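You operate a simulated robot arm through the tools that you are given. There is no shell and no other tool.

Carry out the task below with a simulated robot arm. There is one attempt and no reset: what you move stays moved.

TASK
Stop the banded machine and dress the glaze off its lap.
Fine: wait for rest first; wet the dressing stick on the wet pad, rub the glaze away, stand the stick back. Set down upright: dressing stick. What is to be rubbed or washed off counts as gone when no trace of it is left.

The check looks at the end state, three seconds after you hand in, the way a careful person would. Anything else that was tipped, shoved, dropped, spilled or broken makes it a failure.

THE ROBOT
A 7-joint arm with a two-finger parallel gripper, fixed in place. Base frame: the origin is on the floor under the middle of its stand, x ahead of it, y to its left, z up. Lengths are in mm, angles in degrees, forces in N, time in s.
With the tool pointing down near the work surface it reaches from about 320 to 860 mm from the base axis. Its first joint turns from -166.0 to 166.0 degrees. Payload 3.43 kg.
The TCP is the grasp point between the finger pads, 34 mm short of the fingertips. In the tool frame z runs along the fingers and y along their closing line. Largest opening 128 mm; finger width 24, thickness 12; the body of the gripper, 48 by 130 mm, starts 96 mm behind the TCP.
Orientation is told as [roll, pitch, yaw] about the base's x, y, z axes, in that order, counted from this pose: with the fingers straight down and closing along the base's y, the tool's x points along the base's -x, its y along +y and its z along -z.

THE INTERFACE
- The arm moves only by the tool send_rows. Its arguments are lists of equal length, an entry for each row: "delta_pos": the shift along the tool's x, y, z in mm, a list of three; "rot": the turn, a rotation vector about the tool's x, y, z in degrees, a list of three; "hand": the opening, from 0 (shut) to 1 (fully open). In form: {"delta_pos": [[tx, ty, tz], ...], "rot": [[wx, wy, wz], ...], "hand": [hand, ...]}. A call has 1 to 20 rows; each row shifts and turns the commanded pose from where the row before left it, along the tool's axes as they then stand. Rows are played at 5 a second. More than 50 mm and 8.6 degrees between two rows, or a gripper value outside its range, and nothing of the call is played. A pose out of reach is approached as far as the arm can. The call stops where the force on the tool passes 40 N (or 10 N more than at its start, if that is more) or the arm is blocked; 0.2 s more then pass. Each finger travels about 153 mm/s and halts on what it meets, pressing with about 33 N; the grip force reading is that of the motor and also rises with nothing between the fingers. The clock runs only during rows and for 0.2 s after the last one: add rows that do not move to give the fingers time. The reply holds the time, the measured pose of the TCP, the force on the tool along the base axes, the opening and the grip force, in the units named above and with some noise, with the torque about the TCP (base axes, N m) and any sound that the robot's microphone picked up, and new pictures: "show" is both (left out), scene, wrist or none.
- Cameras (640 x 400 px; columns grow to the right, rows downward): "scene" is fixed at [222.7, 648.2, 1591.8]; the picture's right is [-0.93, -0.37, 0.00], its down [-0.17, 0.43, -0.89] and it looks along [0.32, -0.83, -0.46] (base axes); focal length 339 px, centre (320, 200). "wrist" rides on the gripper at [76, -11, -160] in the tool frame; the picture's right is [0.15, 0.99, 0.00], its down [-0.88, 0.13, -0.46] and it looks along [-0.45, 0.07, 0.89] (tool axes); focal length 234 px, centre (320, 200). There is no depth. A picture from a camera that has moved, and an enlarged one, comes with that camera's place and axes in the base frame and with its lens. The place of the scene camera against the robot may be out by one fixed shift of up to 12 mm in any direction.
- zoom(camera, box): a new picture of the part [left, top, right, bottom] of that camera's present view, enlarged. No time passes.
- finish_job(): hands the job in; it is judged then, once.

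Nothing tells you positions but the pictures and the camera data. Unless the task says otherwise, let go and move clear before handing in.

The tools are called after "Call:" by a JSON object that holds its "fn" and its "kwargs". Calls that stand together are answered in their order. send_rows: Moves the arm, as the interface text tells. Its arguments: {"type":"object","properties":{"delta_pos":{"type":"array"},"rot":{"type":"array"},"hand":{"type":"array"},"show":{"type":"string","enum":["both","scene","wrist","none"]}},"required":["delta_pos","rot","hand"]} The other tools are called the same way: zoom (camera, box) takes an enlarged picture of a part of a camera's view; finish_job () hands the job in.

At the start:

```text
time: 0.0
tool_pos: [248.8, -498.3, 1082.3]
tcp_rot: [0.0, 0.0, 0.0]
wrist_force: [-0.2, -0.3, -0.1]
moment: [0.03, 0.03, 0.0]
width: 128.2
gripper_force: 0.0
```

scene: 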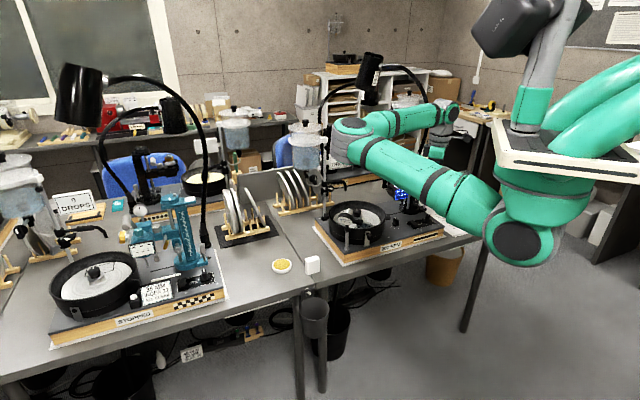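
wrist: 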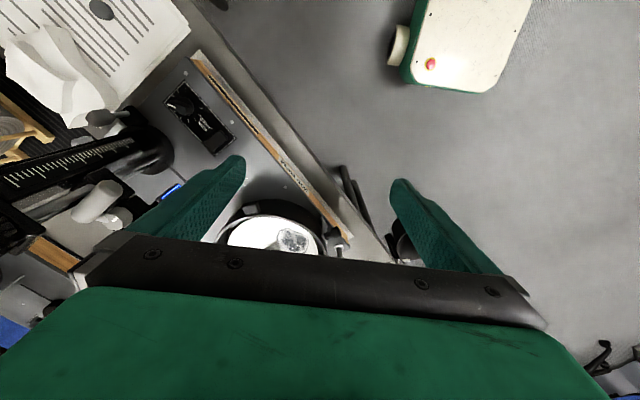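

I see a workshop with two or three lapping machines on benches; I need to find which one is banded (chequered/striped band), the controls, the dressing stick and the wet pad. I'll zoom into the views first.

Call:
{"fn": "zoom", "kwargs": {"camera": "scene", "box": [30, 180, 250, 350]}}

Call:
{"fn": "zoom", "kwargs": {"camera": "scene", "box": [290, 140, 470, 280]}}

Call:
{"fn": "zoom", "kwargs": {"camera": "scene", "box": [0, 60, 320, 260]}}

Call:
{"fn": "zoom", "kwargs": {"camera": "wrist", "box": [0, 0, 400, 250]}}

```text
2.35 times, centred on (140, 265) of scene
camera zoom: at [222.7, 648.2, 1591.8], right [-0.93, -0.37, 0.0], down [-0.17, 0.43, -0.89], along [0.32, -0.83, -0.46], focal length 798 px, centre (744, 47)
```

zoom: 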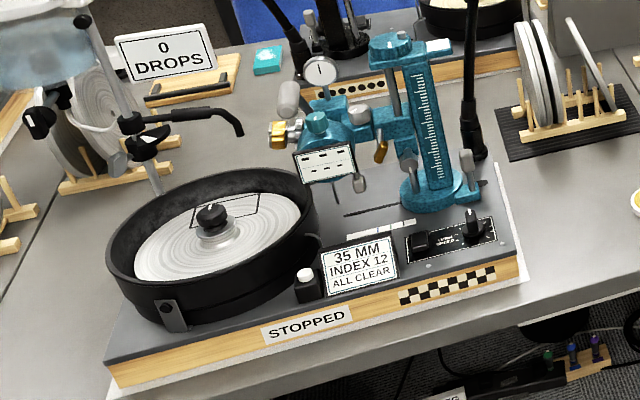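

```text
2.86 times, centred on (380, 210) of scene
camera zoom: at [222.7, 648.2, 1591.8], right [-0.93, -0.37, 0.0], down [-0.17, 0.43, -0.89], along [0.32, -0.83, -0.46], focal length 970 px, centre (149, 171)
```

zoom: 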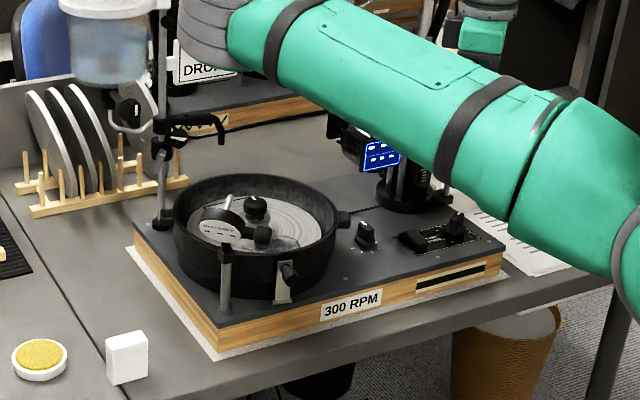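

```text
2.00 times, centred on (160, 160) of scene
camera zoom: at [222.7, 648.2, 1591.8], right [-0.93, -0.37, 0.0], down [-0.17, 0.43, -0.89], along [0.32, -0.83, -0.46], focal length 679 px, centre (640, 280)
```

zoom: 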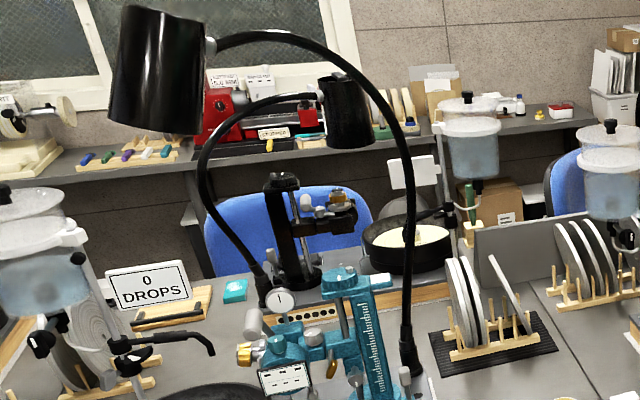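

```text
1.60 times, centred on (200, 125) of wrist
camera zoom: at [174.7, -509.9, 1241.1], right [-0.15, 0.99, 0.0], down [0.88, 0.13, 0.46], along [0.45, 0.07, -0.89], focal length 375 px, centre (512, 320)
```

zoom: 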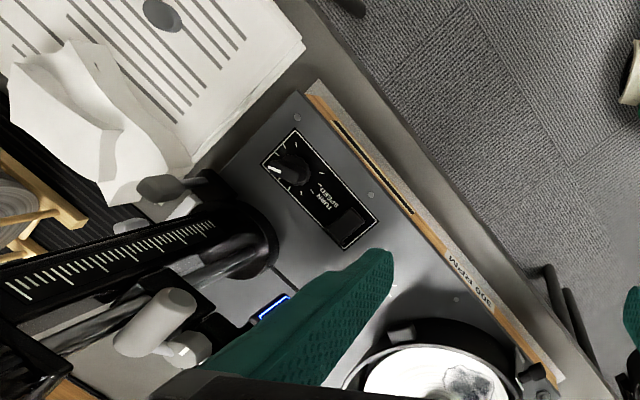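

The plain black stripe ("band") is on the near-right machine labelled 300 RPM; the teal one has a chequer pattern and is already stopped. I'll zoom more to identify the control panel, pad and stick.

Call:
{"fn": "zoom", "kwargs": {"camera": "scene", "box": [390, 195, 450, 245]}}

Call:
{"fn": "zoom", "kwargs": {"camera": "scene", "box": [320, 190, 400, 250]}}

Call:
{"fn": "zoom", "kwargs": {"camera": "scene", "box": [260, 240, 340, 290]}}

Call:
{"fn": "zoom", "kwargs": {"camera": "wrist", "box": [150, 60, 250, 160]}}

Call:
{"fn": "zoom", "kwargs": {"camera": "wrist", "box": [200, 150, 420, 280]}}

Call:
{"fn": "zoom", "kwargs": {"camera": "scene", "box": [120, 60, 480, 230]}}

```text
8.00 times, centred on (420, 220) of scene
camera zoom: at [222.7, 648.2, 1591.8], right [-0.93, -0.37, 0.0], down [-0.17, 0.43, -0.89], along [0.32, -0.83, -0.46], focal length 2714 px, centre (-480, 40)
```

zoom: 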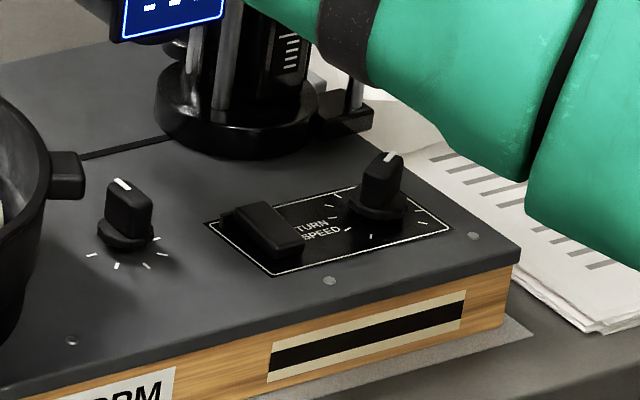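

```text
6.67 times, centred on (360, 220) of scene
camera zoom: at [222.7, 648.2, 1591.8], right [-0.93, -0.37, 0.0], down [-0.17, 0.43, -0.89], along [0.32, -0.83, -0.46], focal length 2262 px, centre (53, 67)
```

zoom: 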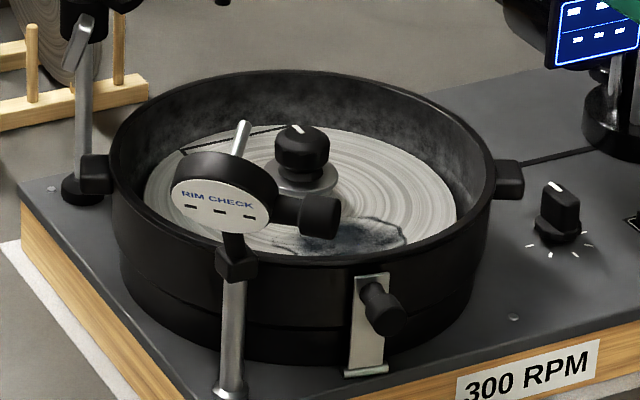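

```text
8.00 times, centred on (300, 265) of scene
camera zoom: at [222.7, 648.2, 1591.8], right [-0.93, -0.37, 0.0], down [-0.17, 0.43, -0.89], along [0.32, -0.83, -0.46], focal length 2714 px, centre (480, -320)
```

zoom: 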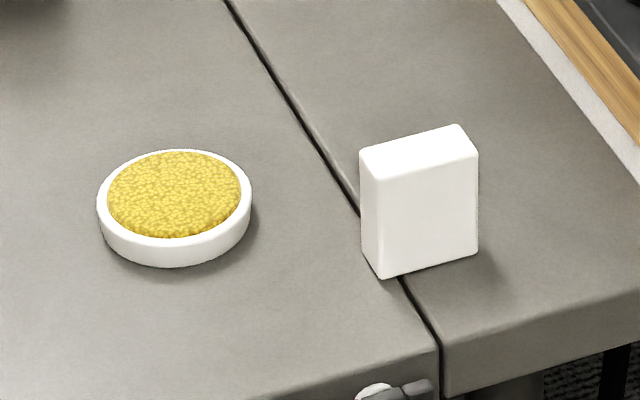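

```text
4.00 times, centred on (200, 110) of wrist
camera zoom: at [174.7, -509.9, 1241.1], right [-0.15, 0.99, 0.0], down [0.88, 0.13, 0.46], along [0.45, 0.07, -0.89], focal length 937 px, centre (800, 560)
```

zoom: 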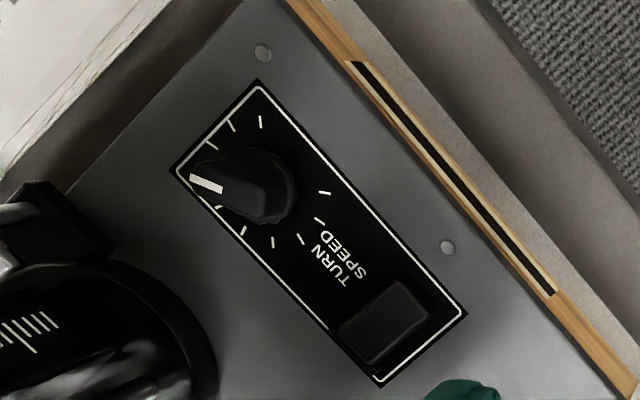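

```text
2.91 times, centred on (310, 215) of wrist
camera zoom: at [174.7, -509.9, 1241.1], right [-0.15, 0.99, 0.0], down [0.88, 0.13, 0.46], along [0.45, 0.07, -0.89], focal length 681 px, centre (349, 156)
```

zoom: 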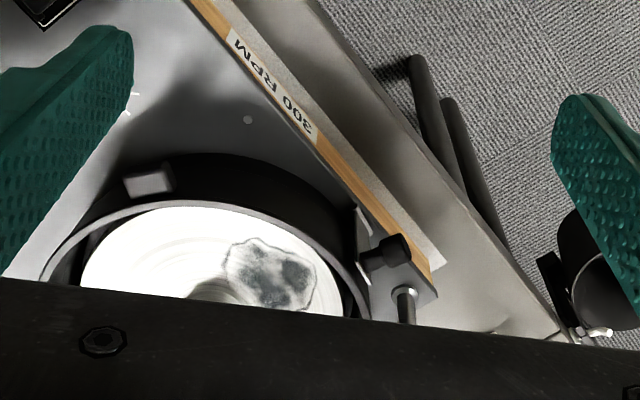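

```text
1.78 times, centred on (300, 145) of scene
camera zoom: at [222.7, 648.2, 1591.8], right [-0.93, -0.37, 0.0], down [-0.17, 0.43, -0.89], along [0.32, -0.83, -0.46], focal length 603 px, centre (356, 298)
```

zoom: 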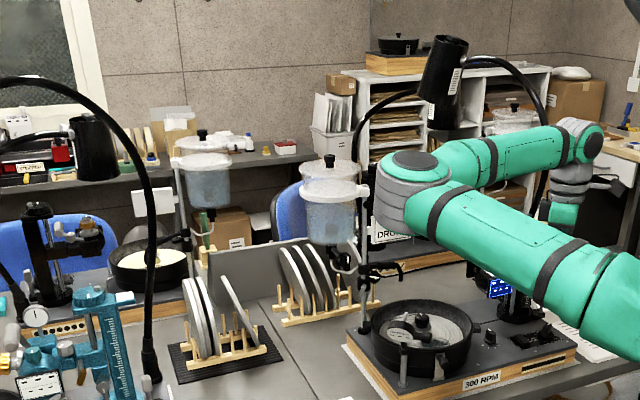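

Call:
{"fn": "zoom", "kwargs": {"camera": "scene", "box": [120, 245, 220, 310]}}

Call:
{"fn": "zoom", "kwargs": {"camera": "scene", "box": [170, 250, 210, 290]}}

Call:
{"fn": "zoom", "kwargs": {"camera": "scene", "box": [330, 130, 400, 200]}}

Call:
{"fn": "zoom", "kwargs": {"camera": "scene", "box": [100, 130, 250, 230]}}

Call:
{"fn": "zoom", "kwargs": {"camera": "scene", "box": [300, 180, 360, 260]}}

```text
6.15 times, centred on (170, 278) of scene
camera zoom: at [222.7, 648.2, 1591.8], right [-0.93, -0.37, 0.0], down [-0.17, 0.43, -0.89], along [0.32, -0.83, -0.46], focal length 2088 px, centre (1243, -277)
```

zoom: 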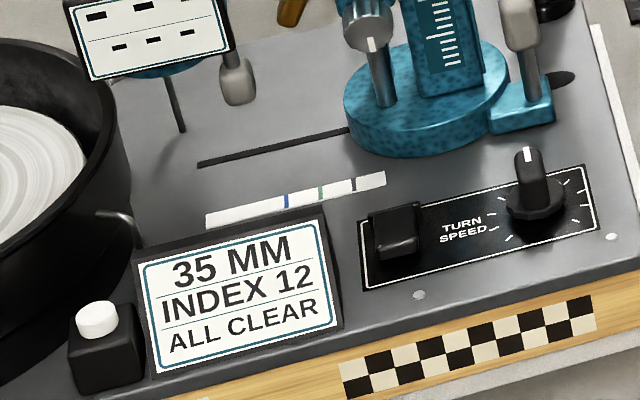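

```text
10.00 times, centred on (190, 270) of scene
camera zoom: at [222.7, 648.2, 1591.8], right [-0.93, -0.37, 0.0], down [-0.17, 0.43, -0.89], along [0.32, -0.83, -0.46], focal length 3393 px, centre (1620, -500)
```

zoom: 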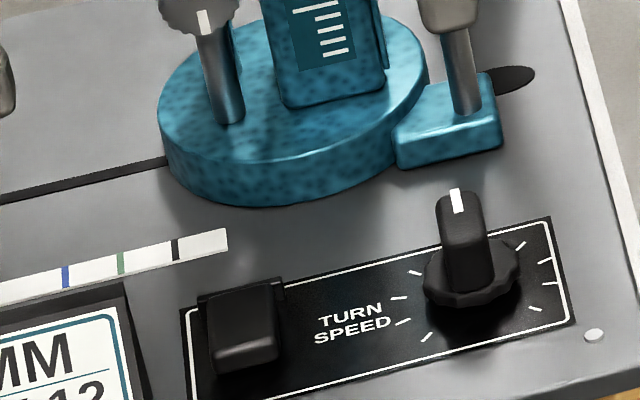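

```text
5.71 times, centred on (365, 165) of scene
camera zoom: at [222.7, 648.2, 1591.8], right [-0.93, -0.37, 0.0], down [-0.17, 0.43, -0.89], along [0.32, -0.83, -0.46], focal length 1939 px, centre (63, 400)
```

zoom: 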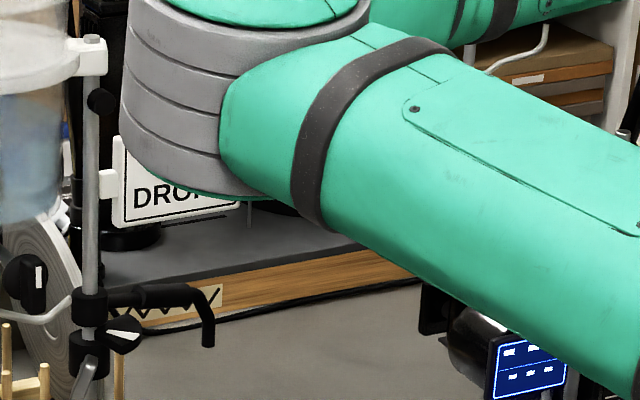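

```text
4.00 times, centred on (175, 180) of scene
camera zoom: at [222.7, 648.2, 1591.8], right [-0.93, -0.37, 0.0], down [-0.17, 0.43, -0.89], along [0.32, -0.83, -0.46], focal length 1357 px, centre (900, 280)
```

zoom: 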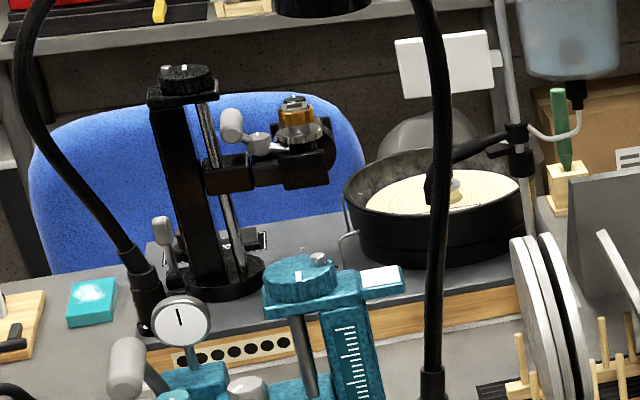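

```text
5.00 times, centred on (330, 220) of scene
camera zoom: at [222.7, 648.2, 1591.8], right [-0.93, -0.37, 0.0], down [-0.17, 0.43, -0.89], along [0.32, -0.83, -0.46], focal length 1696 px, centre (270, 100)
```

zoom: 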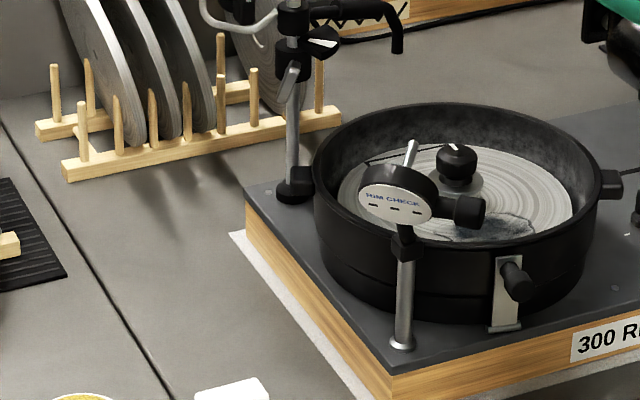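

The banded machine (single plain black band, 300 RPM) is the near-right one; white block beside the yellow pad is most likely the dressing stick, standing on end. I'll shift the wrist camera above the control panel to look at the switch and knob.

Call:
{"fn": "send_rows", "kwargs": {"delta_pos": [[0, -40, 0], [0, -40, 0], [0, 0, 0]], "rot": [[0, 0, 0], [0, 0, 0], [0, 0, 0]], "hand": [1, 1, 1]}}

```text
time: 0.8
tool_pos: [250.8, -578.8, 1083.4]
tcp_rot: [0.0, 0.0, 0.0]
wrist_force: [0.2, 0.9, 0.4]
moment: [0.0, 0.04, -0.02]
width: 128.1
gripper_force: 0.0
camera wrist: at [176.4, -590.0, 1242.0], right [-0.15, 0.99, 0.0], down [0.88, 0.13, 0.46], along [0.45, 0.07, -0.89], focal length 234 px, centre (320, 200)
```

scene: 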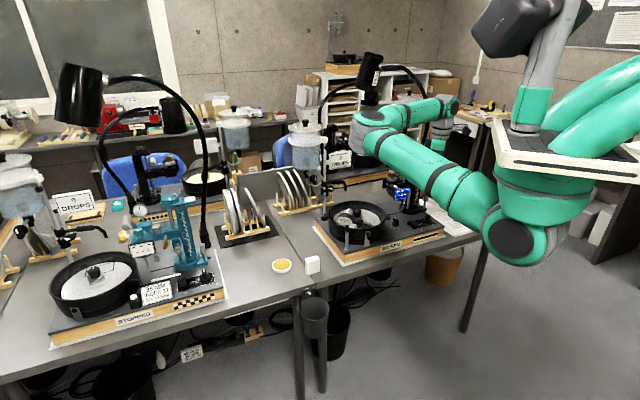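
wrist: 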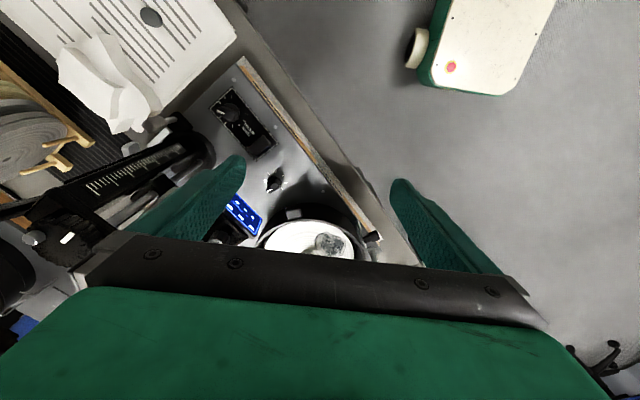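

Call:
{"fn": "zoom", "kwargs": {"camera": "wrist", "box": [195, 70, 295, 133]}}

Call:
{"fn": "zoom", "kwargs": {"camera": "wrist", "box": [220, 150, 400, 260]}}

Call:
{"fn": "zoom", "kwargs": {"camera": "scene", "box": [300, 160, 460, 260]}}

Call:
{"fn": "zoom", "kwargs": {"camera": "scene", "box": [340, 40, 480, 200]}}

```text
6.35 times, centred on (245, 102) of wrist
camera zoom: at [176.4, -590.0, 1242.0], right [-0.15, 0.99, 0.0], down [0.88, 0.13, 0.46], along [0.45, 0.07, -0.89], focal length 1487 px, centre (796, 825)
```

zoom: 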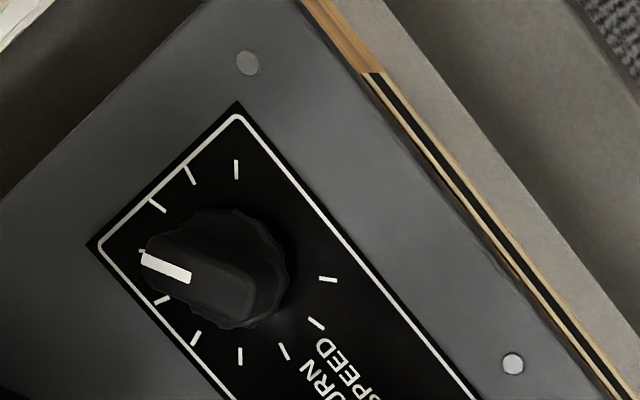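

```text
3.56 times, centred on (310, 205) of wrist
camera zoom: at [176.4, -590.0, 1242.0], right [-0.15, 0.99, 0.0], down [0.88, 0.13, 0.46], along [0.45, 0.07, -0.89], focal length 833 px, centre (356, 182)
```

zoom: 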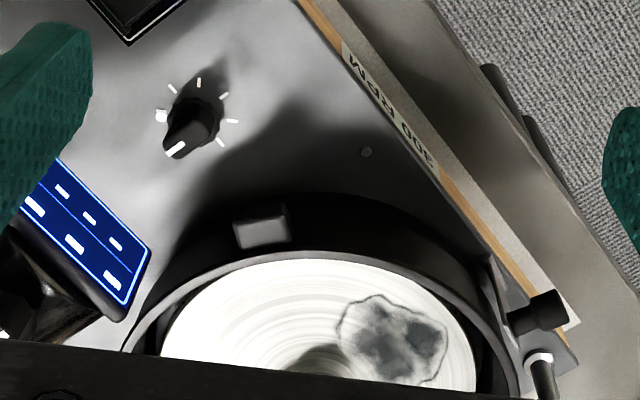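

```text
4.00 times, centred on (380, 210) of scene
camera zoom: at [222.7, 648.2, 1591.8], right [-0.93, -0.37, 0.0], down [-0.17, 0.43, -0.89], along [0.32, -0.83, -0.46], focal length 1357 px, centre (80, 160)
```

zoom: 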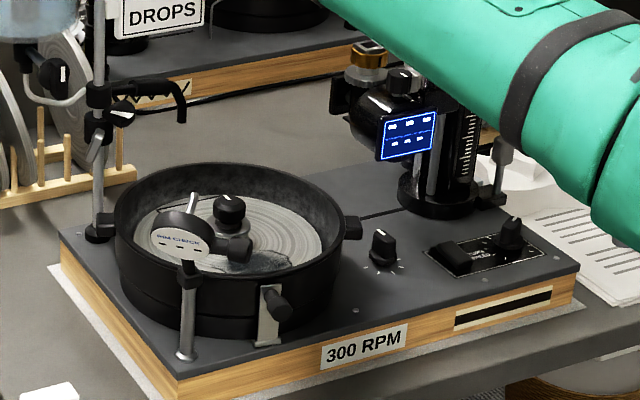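

```text
2.50 times, centred on (410, 120) of scene
camera zoom: at [222.7, 648.2, 1591.8], right [-0.93, -0.37, 0.0], down [-0.17, 0.43, -0.89], along [0.32, -0.83, -0.46], focal length 848 px, centre (95, 400)
```

zoom: 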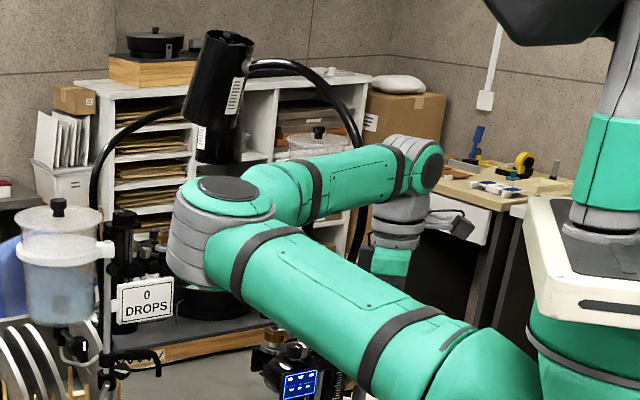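

Call:
{"fn": "zoom", "kwargs": {"camera": "wrist", "box": [240, 120, 288, 165]}}

Call:
{"fn": "zoom", "kwargs": {"camera": "scene", "box": [400, 210, 430, 230]}}

Call:
{"fn": "zoom", "kwargs": {"camera": "scene", "box": [172, 272, 202, 292]}}

Call:
{"fn": "zoom", "kwargs": {"camera": "scene", "box": [375, 200, 415, 230]}}

```text
8.89 times, centred on (264, 142) of wrist
camera zoom: at [176.4, -590.0, 1242.0], right [-0.15, 0.99, 0.0], down [0.88, 0.13, 0.46], along [0.45, 0.07, -0.89], focal length 2082 px, centre (818, 711)
```

zoom: 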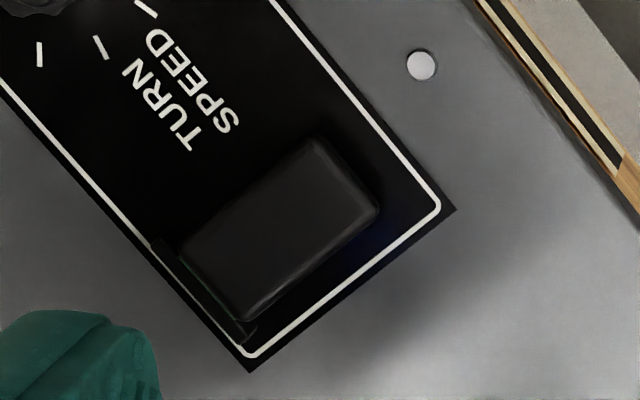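

```text
16.00 times, centred on (415, 220) of scene
camera zoom: at [222.7, 648.2, 1591.8], right [-0.93, -0.37, 0.0], down [-0.17, 0.43, -0.89], along [0.32, -0.83, -0.46], focal length 5429 px, centre (-1200, -120)
```

zoom: 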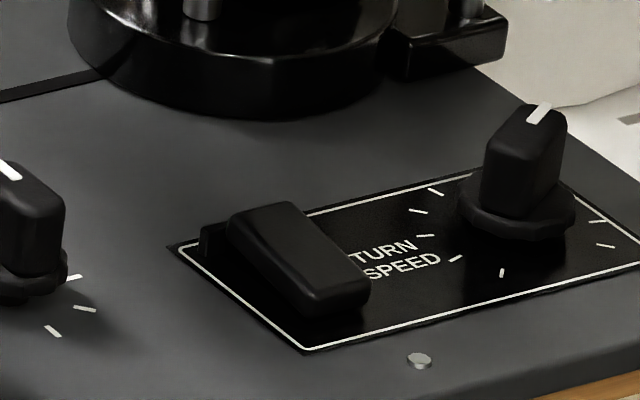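

```text
16.00 times, centred on (187, 282) of scene
camera zoom: at [222.7, 648.2, 1591.8], right [-0.93, -0.37, 0.0], down [-0.17, 0.43, -0.89], along [0.32, -0.83, -0.46], focal length 5429 px, centre (2448, -1112)
```

zoom: 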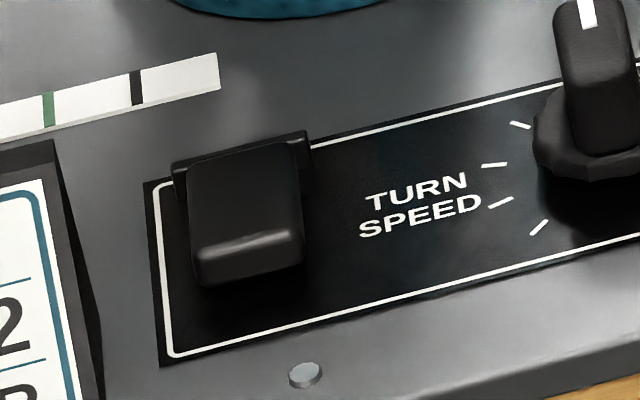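

```text
13.33 times, centred on (395, 215) of scene
camera zoom: at [222.7, 648.2, 1591.8], right [-0.93, -0.37, 0.0], down [-0.17, 0.43, -0.89], along [0.32, -0.83, -0.46], focal length 4524 px, centre (-680, 0)
```

zoom: 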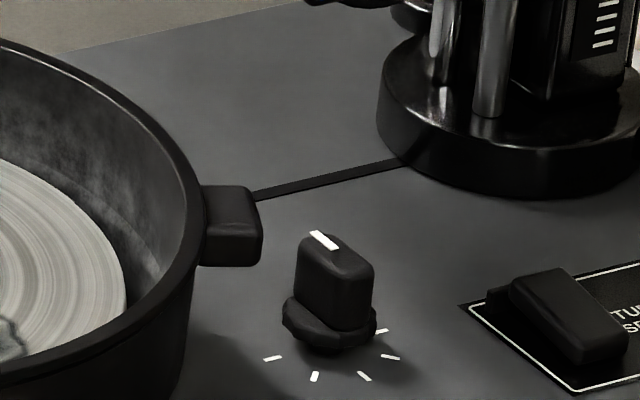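

The speed panel has a paddle/rocker and a knob. I'll yaw the gripper by about -45° so it lines up with the machine's front and look again.

Call:
{"fn": "send_rows", "kwargs": {"delta_pos": [[0, 0, 0], [0, 0, 0], [0, 0, 0], [0, 0, 0], [0, 0, 0], [0, 0, 0], [0, 0, 0]], "rot": [[0, 0, 7.5], [0, 0, 7.5], [0, 0, 7.5], [0, 0, 7.5], [0, 0, 7.5], [0, 0, 7.5], [0, 0, 0]], "hand": [1, 1, 1, 1, 1, 1, 1]}}

```text
time: 2.4
tool_pos: [249.7, -578.0, 1081.5]
tcp_rot: [-0.1, 0.0, -45.1]
wrist_force: [0.2, -1.1, 0.4]
moment: [0.01, -0.01, 0.01]
width: 128.0
gripper_force: 0.0
camera wrist: at [189.5, -532.6, 1241.1], right [0.6, 0.8, 0.0], down [0.71, -0.53, 0.46], along [0.37, -0.27, -0.89], focal length 234 px, centre (320, 200)
```

scene: 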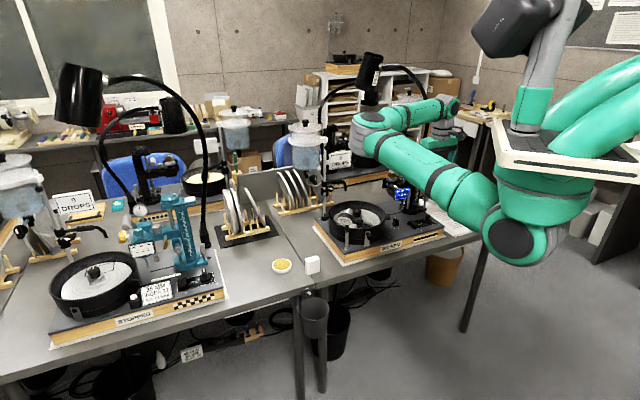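
wrist: 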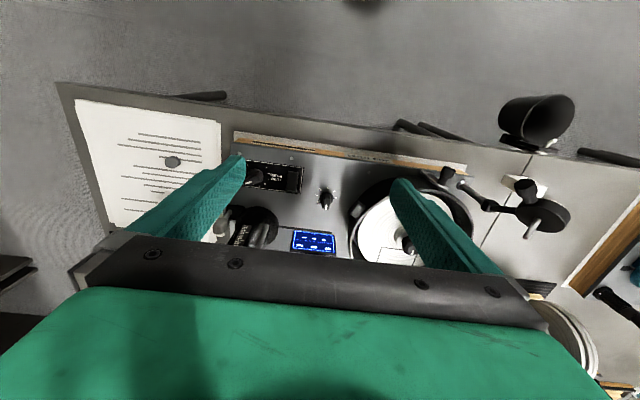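

Call:
{"fn": "zoom", "kwargs": {"camera": "wrist", "box": [230, 150, 350, 225]}}

Call:
{"fn": "zoom", "kwargs": {"camera": "wrist", "box": [280, 160, 312, 200]}}

Call:
{"fn": "zoom", "kwargs": {"camera": "wrist", "box": [340, 150, 600, 310]}}

Call:
{"fn": "zoom", "kwargs": {"camera": "wrist", "box": [200, 190, 360, 265]}}

```text
5.33 times, centred on (290, 188) of wrist
camera zoom: at [189.5, -532.6, 1241.1], right [0.6, 0.8, 0.0], down [0.71, -0.53, 0.46], along [0.37, -0.27, -0.89], focal length 1249 px, centre (480, 267)
```

zoom: 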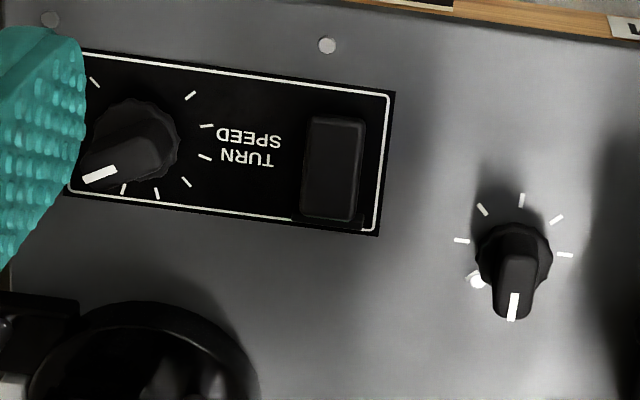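

```text
10.00 times, centred on (296, 180) of wrist
camera zoom: at [189.5, -532.6, 1241.1], right [0.6, 0.8, 0.0], down [0.71, -0.53, 0.46], along [0.37, -0.27, -0.89], focal length 2342 px, centre (560, 400)
```

zoom: 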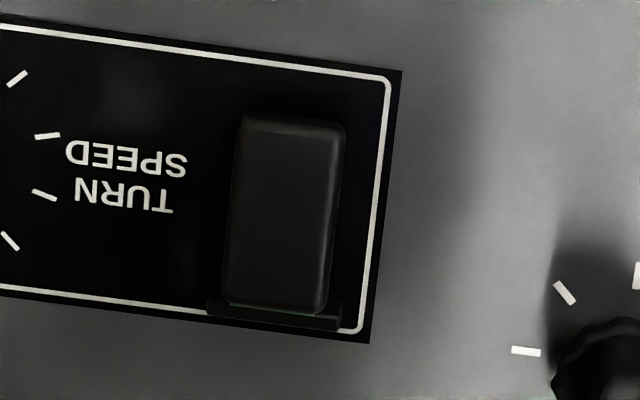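

```text
2.46 times, centred on (470, 230) of wrist
camera zoom: at [189.5, -532.6, 1241.1], right [0.6, 0.8, 0.0], down [0.71, -0.53, 0.46], along [0.37, -0.27, -0.89], focal length 576 px, centre (-49, 126)
```

zoom: 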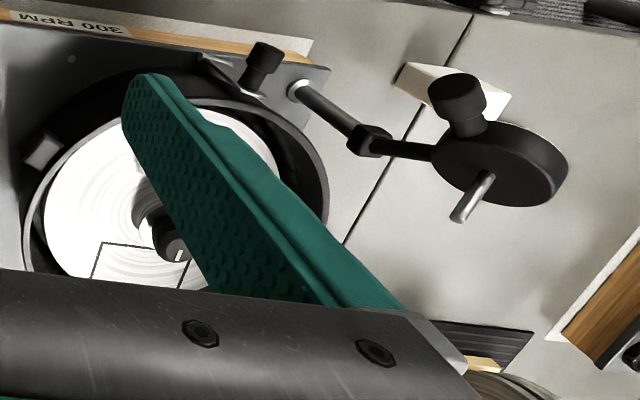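

```text
4.00 times, centred on (280, 228) of wrist
camera zoom: at [189.5, -532.6, 1241.1], right [0.6, 0.8, 0.0], down [0.71, -0.53, 0.46], along [0.37, -0.27, -0.89], focal length 937 px, centre (480, 90)
```

zoom: 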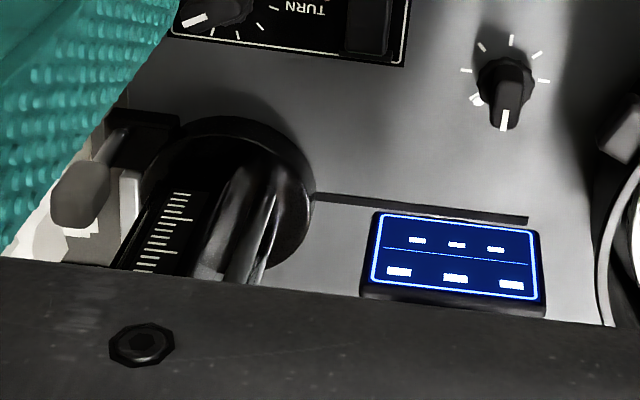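

Call:
{"fn": "zoom", "kwargs": {"camera": "scene", "box": [409, 215, 425, 225]}}

Call:
{"fn": "zoom", "kwargs": {"camera": "scene", "box": [177, 278, 193, 288]}}

Call:
{"fn": "zoom", "kwargs": {"camera": "wrist", "box": [286, 164, 302, 196]}}

```text
16.00 times, centred on (417, 220) of scene
camera zoom: at [222.7, 648.2, 1591.8], right [-0.93, -0.37, 0.0], down [-0.17, 0.43, -0.89], along [0.32, -0.83, -0.46], focal length 5429 px, centre (-1232, -120)
```

zoom: 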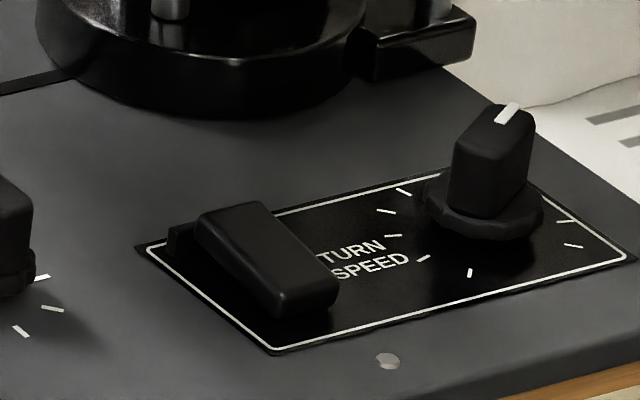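

```text
16.00 times, centred on (185, 283) of scene
camera zoom: at [222.7, 648.2, 1591.8], right [-0.93, -0.37, 0.0], down [-0.17, 0.43, -0.89], along [0.32, -0.83, -0.46], focal length 5429 px, centre (2480, -1128)
```

zoom: 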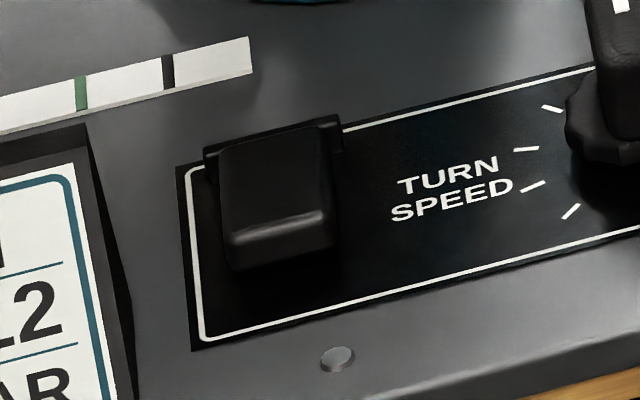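

```text
12.50 times, centred on (294, 180) of wrist
camera zoom: at [189.5, -532.6, 1241.1], right [0.6, 0.8, 0.0], down [0.71, -0.53, 0.46], along [0.37, -0.27, -0.89], focal length 2927 px, centre (645, 450)
```

zoom: 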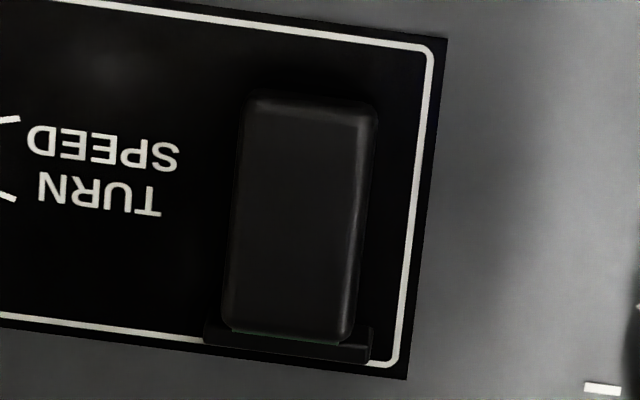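

The display panel overhangs close to the switch, so I'll close the fingers and tilt the gripper back (body toward the operator side) before approaching the rear end of the rocker.

Call:
{"fn": "send_rows", "kwargs": {"delta_pos": [[0, 0, 0], [0, 0, 0], [0, 0, 0], [0, 0, 0], [0, -19, 0], [0, -19, 0], [0, 0, 0]], "rot": [[0, -6.25, 0], [0, -6.25, 0], [0, -6.25, 0], [0, -6.25, 0], [0, 0, 0], [0, 0, 0], [0, 0, 0]], "hand": [0, 0, 0, 0, 0, 0, 0]}}

```text
time: 4.0
tool_pos: [223.0, -605.2, 1082.2]
tcp_rot: [0.0, -25.1, -45.0]
wrist_force: [0.1, 0.7, 0.0]
moment: [0.0, 0.01, 0.04]
width: 0.0
gripper_force: 32.9
camera wrist: at [120.0, -517.2, 1193.3], right [0.61, 0.79, -0.06], down [0.52, -0.34, 0.79], along [0.6, -0.51, -0.62], focal length 234 px, centre (320, 200)
```

scene: 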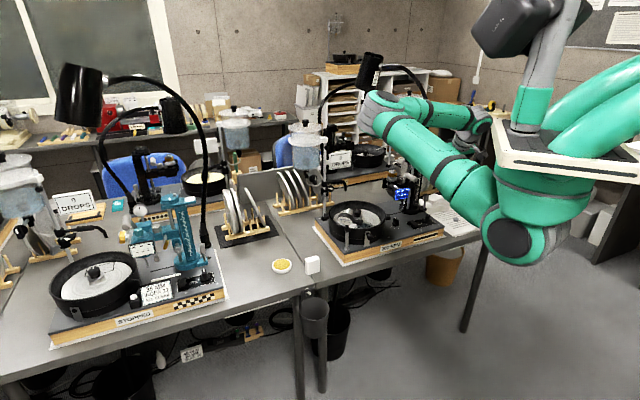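
wrist: 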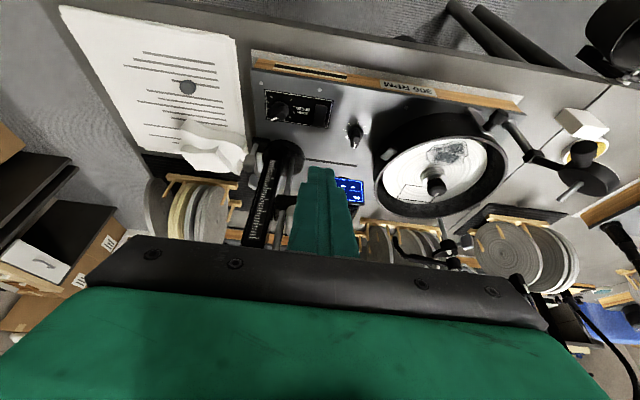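

Call:
{"fn": "zoom", "kwargs": {"camera": "wrist", "box": [255, 80, 345, 140]}}

Call:
{"fn": "zoom", "kwargs": {"camera": "wrist", "box": [360, 80, 640, 240]}}

Call:
{"fn": "zoom", "kwargs": {"camera": "wrist", "box": [230, 120, 390, 260]}}

```text
6.67 times, centred on (300, 110) of wrist
camera zoom: at [120.0, -517.2, 1193.3], right [0.61, 0.79, -0.06], down [0.52, -0.34, 0.79], along [0.6, -0.51, -0.62], focal length 1561 px, centre (453, 800)
```

zoom: 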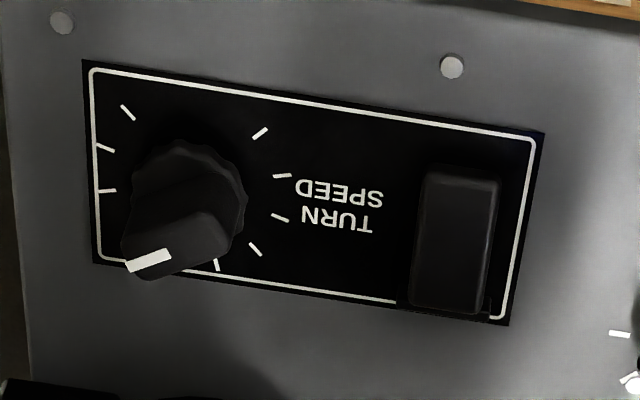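

```text
2.29 times, centred on (500, 160) of wrist
camera zoom: at [120.0, -517.2, 1193.3], right [0.61, 0.79, -0.06], down [0.52, -0.34, 0.79], along [0.6, -0.51, -0.62], focal length 535 px, centre (-91, 291)
```

zoom: 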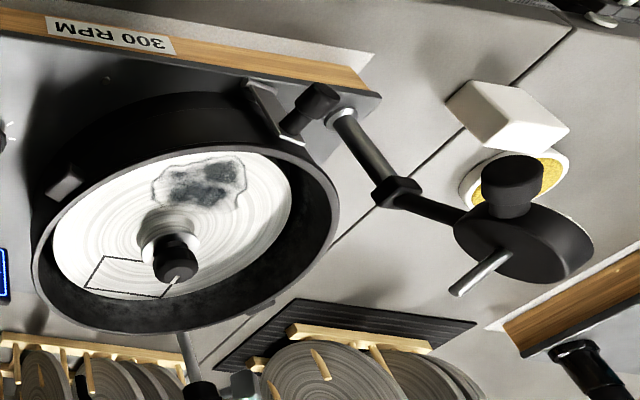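

```text
2.86 times, centred on (310, 190) of wrist
camera zoom: at [120.0, -517.2, 1193.3], right [0.61, 0.79, -0.06], down [0.52, -0.34, 0.79], along [0.6, -0.51, -0.62], focal length 669 px, centre (349, 229)
```

zoom: 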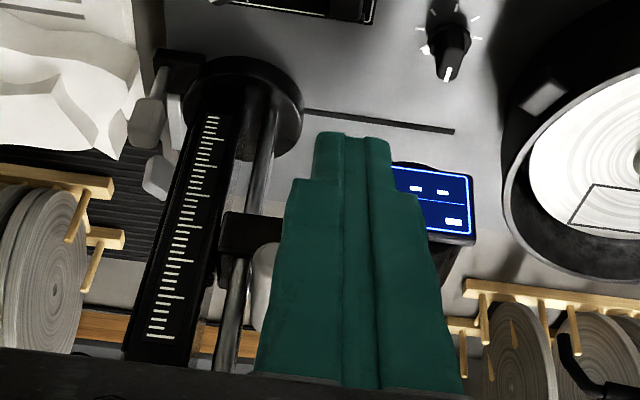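

From several wrist views the machine's plate is at about z≈788 and the rocker sits near (310,-690). I'll advance along the tool axis to ~70 mm short of the rocker and look again.

Call:
{"fn": "send_rows", "kwargs": {"delta_pos": [[-1, 0, 40], [-1, 0, 40], [-1, 0, 40], [-1, 0, 40], [-1, 0, 40], [0, 0, 0]], "rot": [[0, 0, 0], [0, 0, 0], [0, 0, 0], [0, 0, 0], [0, 0, 0], [0, 0, 0]], "hand": [0, 0, 0, 0, 0, 0]}}

```text
time: 5.4
tool_pos: [284.6, -667.2, 903.2]
tcp_rot: [0.0, -25.0, -45.0]
wrist_force: [-0.7, -0.1, 0.9]
moment: [-0.02, 0.0, 0.0]
width: 0.0
gripper_force: 33.2
camera wrist: at [181.3, -579.0, 1014.4], right [0.61, 0.79, -0.06], down [0.52, -0.34, 0.79], along [0.6, -0.51, -0.62], focal length 234 px, centre (320, 200)
```

scene: 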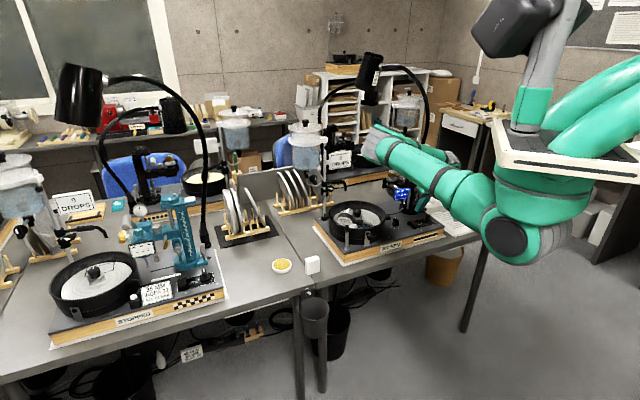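
wrist: 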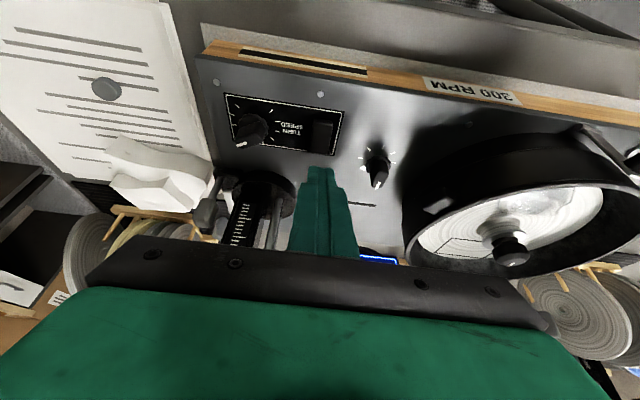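

Call:
{"fn": "zoom", "kwargs": {"camera": "wrist", "box": [270, 85, 390, 185]}}

Call:
{"fn": "zoom", "kwargs": {"camera": "scene", "box": [380, 170, 460, 240]}}

```text
4.00 times, centred on (330, 135) of wrist
camera zoom: at [181.3, -579.0, 1014.4], right [0.61, 0.79, -0.06], down [0.52, -0.34, 0.79], along [0.6, -0.51, -0.62], focal length 937 px, centre (280, 460)
```

zoom: 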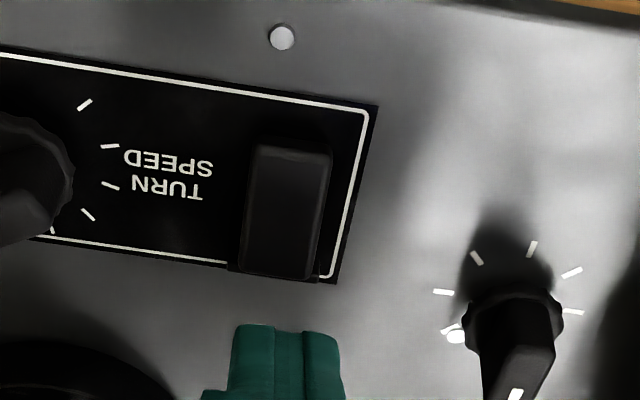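

```text
5.71 times, centred on (420, 205) of scene
camera zoom: at [222.7, 648.2, 1591.8], right [-0.93, -0.37, 0.0], down [-0.17, 0.43, -0.89], along [0.32, -0.83, -0.46], focal length 1939 px, centre (-251, 171)
```

zoom: 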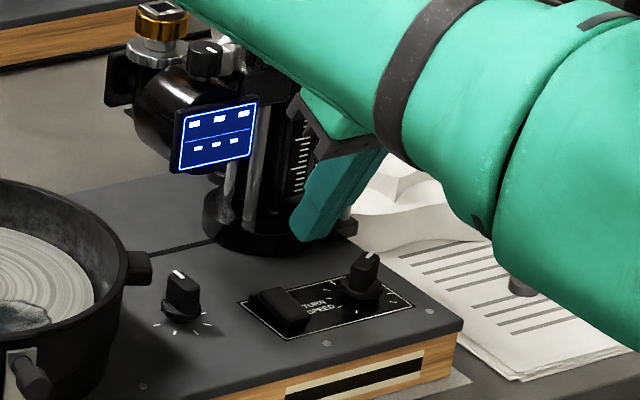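

Call:
{"fn": "send_rows", "kwargs": {"delta_pos": [[-1, -1, 28], [-1, 0, 27], [0, 0, 0]], "rot": [[0, 0, 0], [0, 0, 0], [0, 0, 0]], "hand": [0, 0, 0]}}

Call:
{"fn": "zoom", "kwargs": {"camera": "wrist", "box": [270, 110, 390, 210]}}

Call:
{"fn": "zoom", "kwargs": {"camera": "scene", "box": [395, 190, 445, 230]}}

```text
time: 6.2
tool_pos: [303.2, -686.1, 854.7]
tcp_rot: [-0.1, -25.0, -45.1]
wrist_force: [0.3, 0.1, -0.2]
moment: [0.03, -0.03, -0.02]
width: 0.0
gripper_force: 33.1
camera wrist: at [199.8, -597.8, 966.6], right [0.61, 0.79, -0.06], down [0.52, -0.34, 0.79], along [0.6, -0.51, -0.62], focal length 234 px, centre (320, 200)
```

scene: 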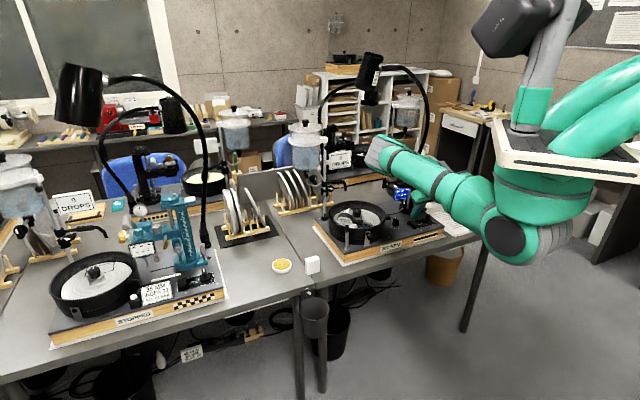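
wrist: 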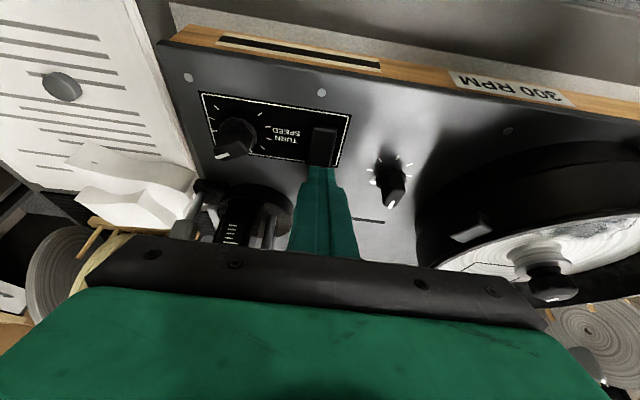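

```text
4.00 times, centred on (330, 160) of wrist
camera zoom: at [199.8, -597.8, 966.6], right [0.61, 0.79, -0.06], down [0.52, -0.34, 0.79], along [0.6, -0.51, -0.62], focal length 937 px, centre (280, 360)
```

zoom: 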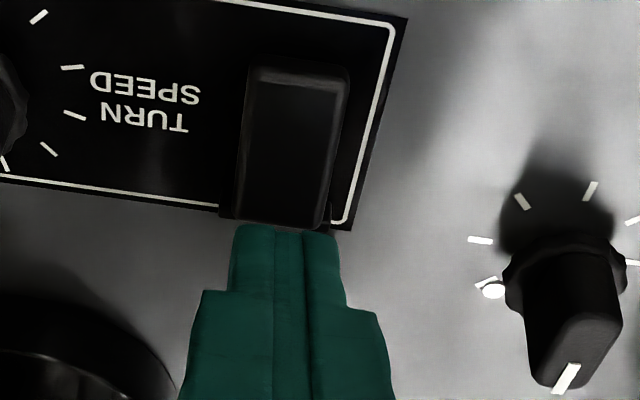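

```text
10.00 times, centred on (420, 210) of scene
camera zoom: at [222.7, 648.2, 1591.8], right [-0.93, -0.37, 0.0], down [-0.17, 0.43, -0.89], along [0.32, -0.83, -0.46], focal length 3393 px, centre (-680, 100)
```

zoom: 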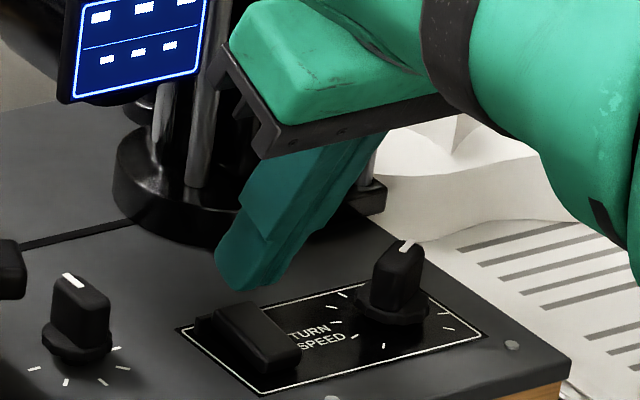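

Call:
{"fn": "send_rows", "kwargs": {"delta_pos": [[0, 0, 4], [0, 0, 4], [0, 0, 3], [0, 0, 0]], "rot": [[0, 0, 0], [0, 0, 0], [0, 0, 0], [0, 0, 0]], "hand": [0, 0, 0, 0]}}

Call:
{"fn": "zoom", "kwargs": {"camera": "scene", "box": [395, 190, 445, 230]}}

Call:
{"fn": "zoom", "kwargs": {"camera": "wrist", "box": [270, 110, 390, 210]}}

```text
time: 7.2
tool_pos: [305.2, -690.8, 843.9]
tcp_rot: [0.1, -24.9, -45.1]
wrist_force: [0.7, 0.3, -0.1]
moment: [0.01, 0.0, 0.02]
width: 0.0
gripper_force: 32.7
camera wrist: at [202.4, -602.3, 955.7], right [0.61, 0.79, -0.06], down [0.52, -0.34, 0.79], along [0.6, -0.51, -0.62], focal length 234 px, centre (320, 200)
```

scene: 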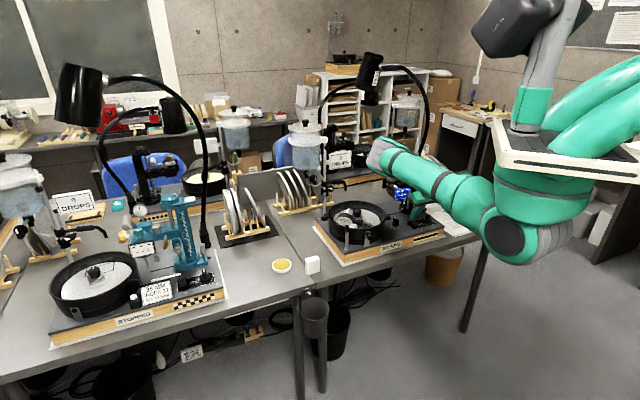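
wrist: 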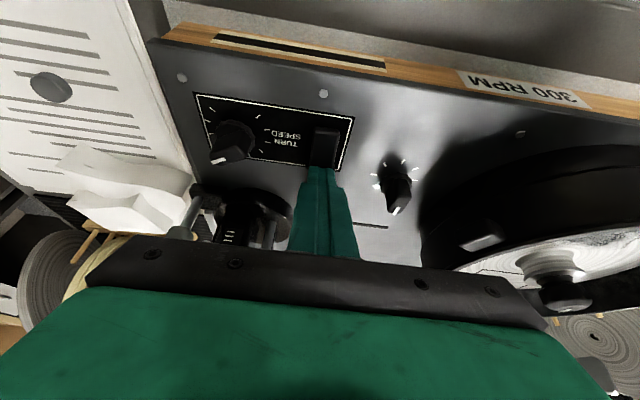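

```text
10.00 times, centred on (420, 210) of scene
camera zoom: at [222.7, 648.2, 1591.8], right [-0.93, -0.37, 0.0], down [-0.17, 0.43, -0.89], along [0.32, -0.83, -0.46], focal length 3393 px, centre (-680, 100)
```

zoom: 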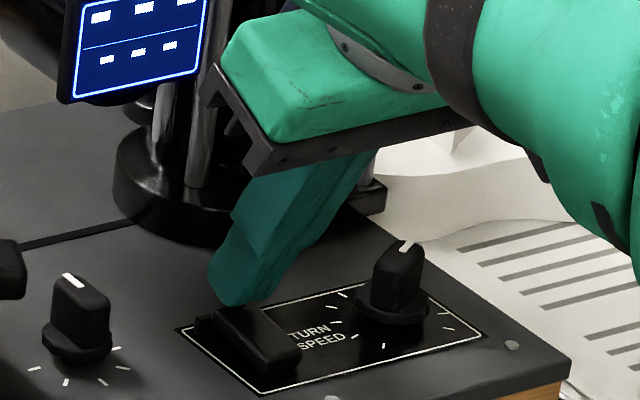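

```text
4.00 times, centred on (330, 160) of wrist
camera zoom: at [202.4, -602.3, 955.7], right [0.61, 0.79, -0.06], down [0.52, -0.34, 0.79], along [0.6, -0.51, -0.62], focal length 937 px, centre (280, 360)
```

zoom: 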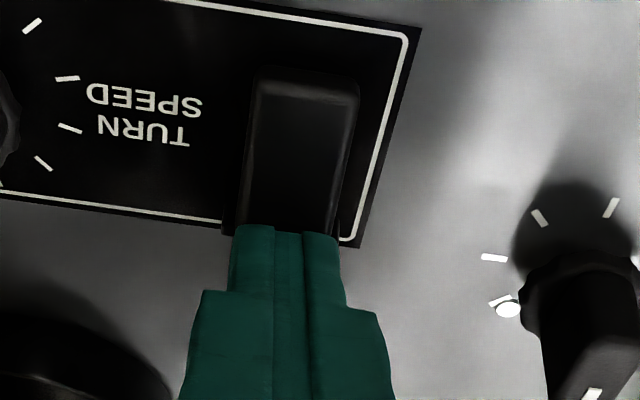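

Call:
{"fn": "send_rows", "kwargs": {"delta_pos": [[1, 0, 2], [0.5, 0, 2], [0.5, 0, 2], [0, 0, 0]], "rot": [[0, 0, 0], [0, 0, 0], [0, 0, 0], [0, 0, 0]], "hand": [0, 0, 0, 0], "show": "scene"}}

Call:
{"fn": "zoom", "kwargs": {"camera": "scene", "box": [395, 190, 445, 230]}}

Call:
{"fn": "zoom", "kwargs": {"camera": "wrist", "box": [270, 110, 390, 210]}}

```text
time: 8.2
tool_pos: [305.3, -690.5, 838.9]
tcp_rot: [0.0, -25.1, -45.0]
wrist_force: [-0.1, 4.7, 16.3]
moment: [0.12, -0.05, 0.02]
width: 0.2
gripper_force: 33.0
```

scene: 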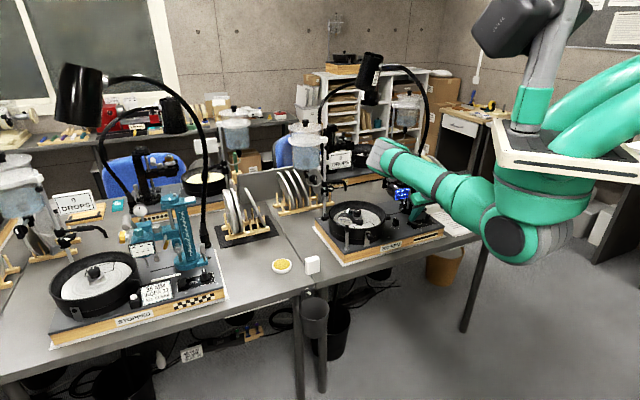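

```text
10.00 times, centred on (420, 210) of scene
camera zoom: at [222.7, 648.2, 1591.8], right [-0.93, -0.37, 0.0], down [-0.17, 0.43, -0.89], along [0.32, -0.83, -0.46], focal length 3393 px, centre (-680, 100)
```

zoom: 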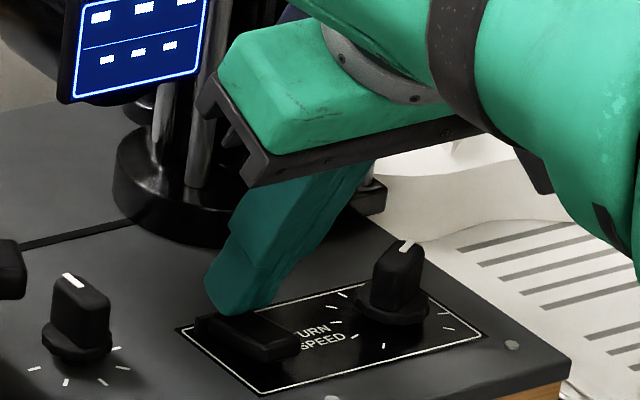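

```text
4.00 times, centred on (330, 160) of wrist
camera zoom: at [202.9, -602.4, 950.3], right [0.61, 0.79, -0.06], down [0.52, -0.33, 0.79], along [0.6, -0.51, -0.61], focal length 937 px, centre (280, 360)
```

zoom: 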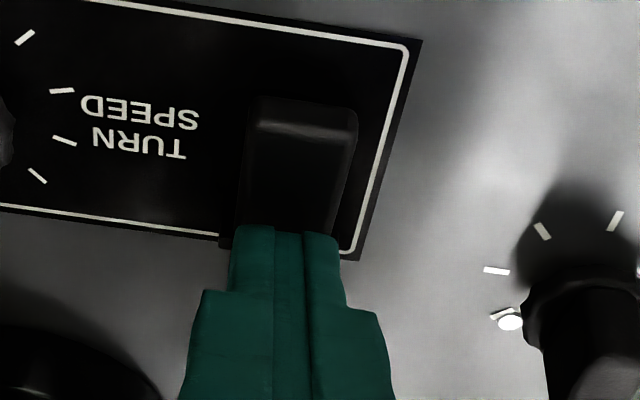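

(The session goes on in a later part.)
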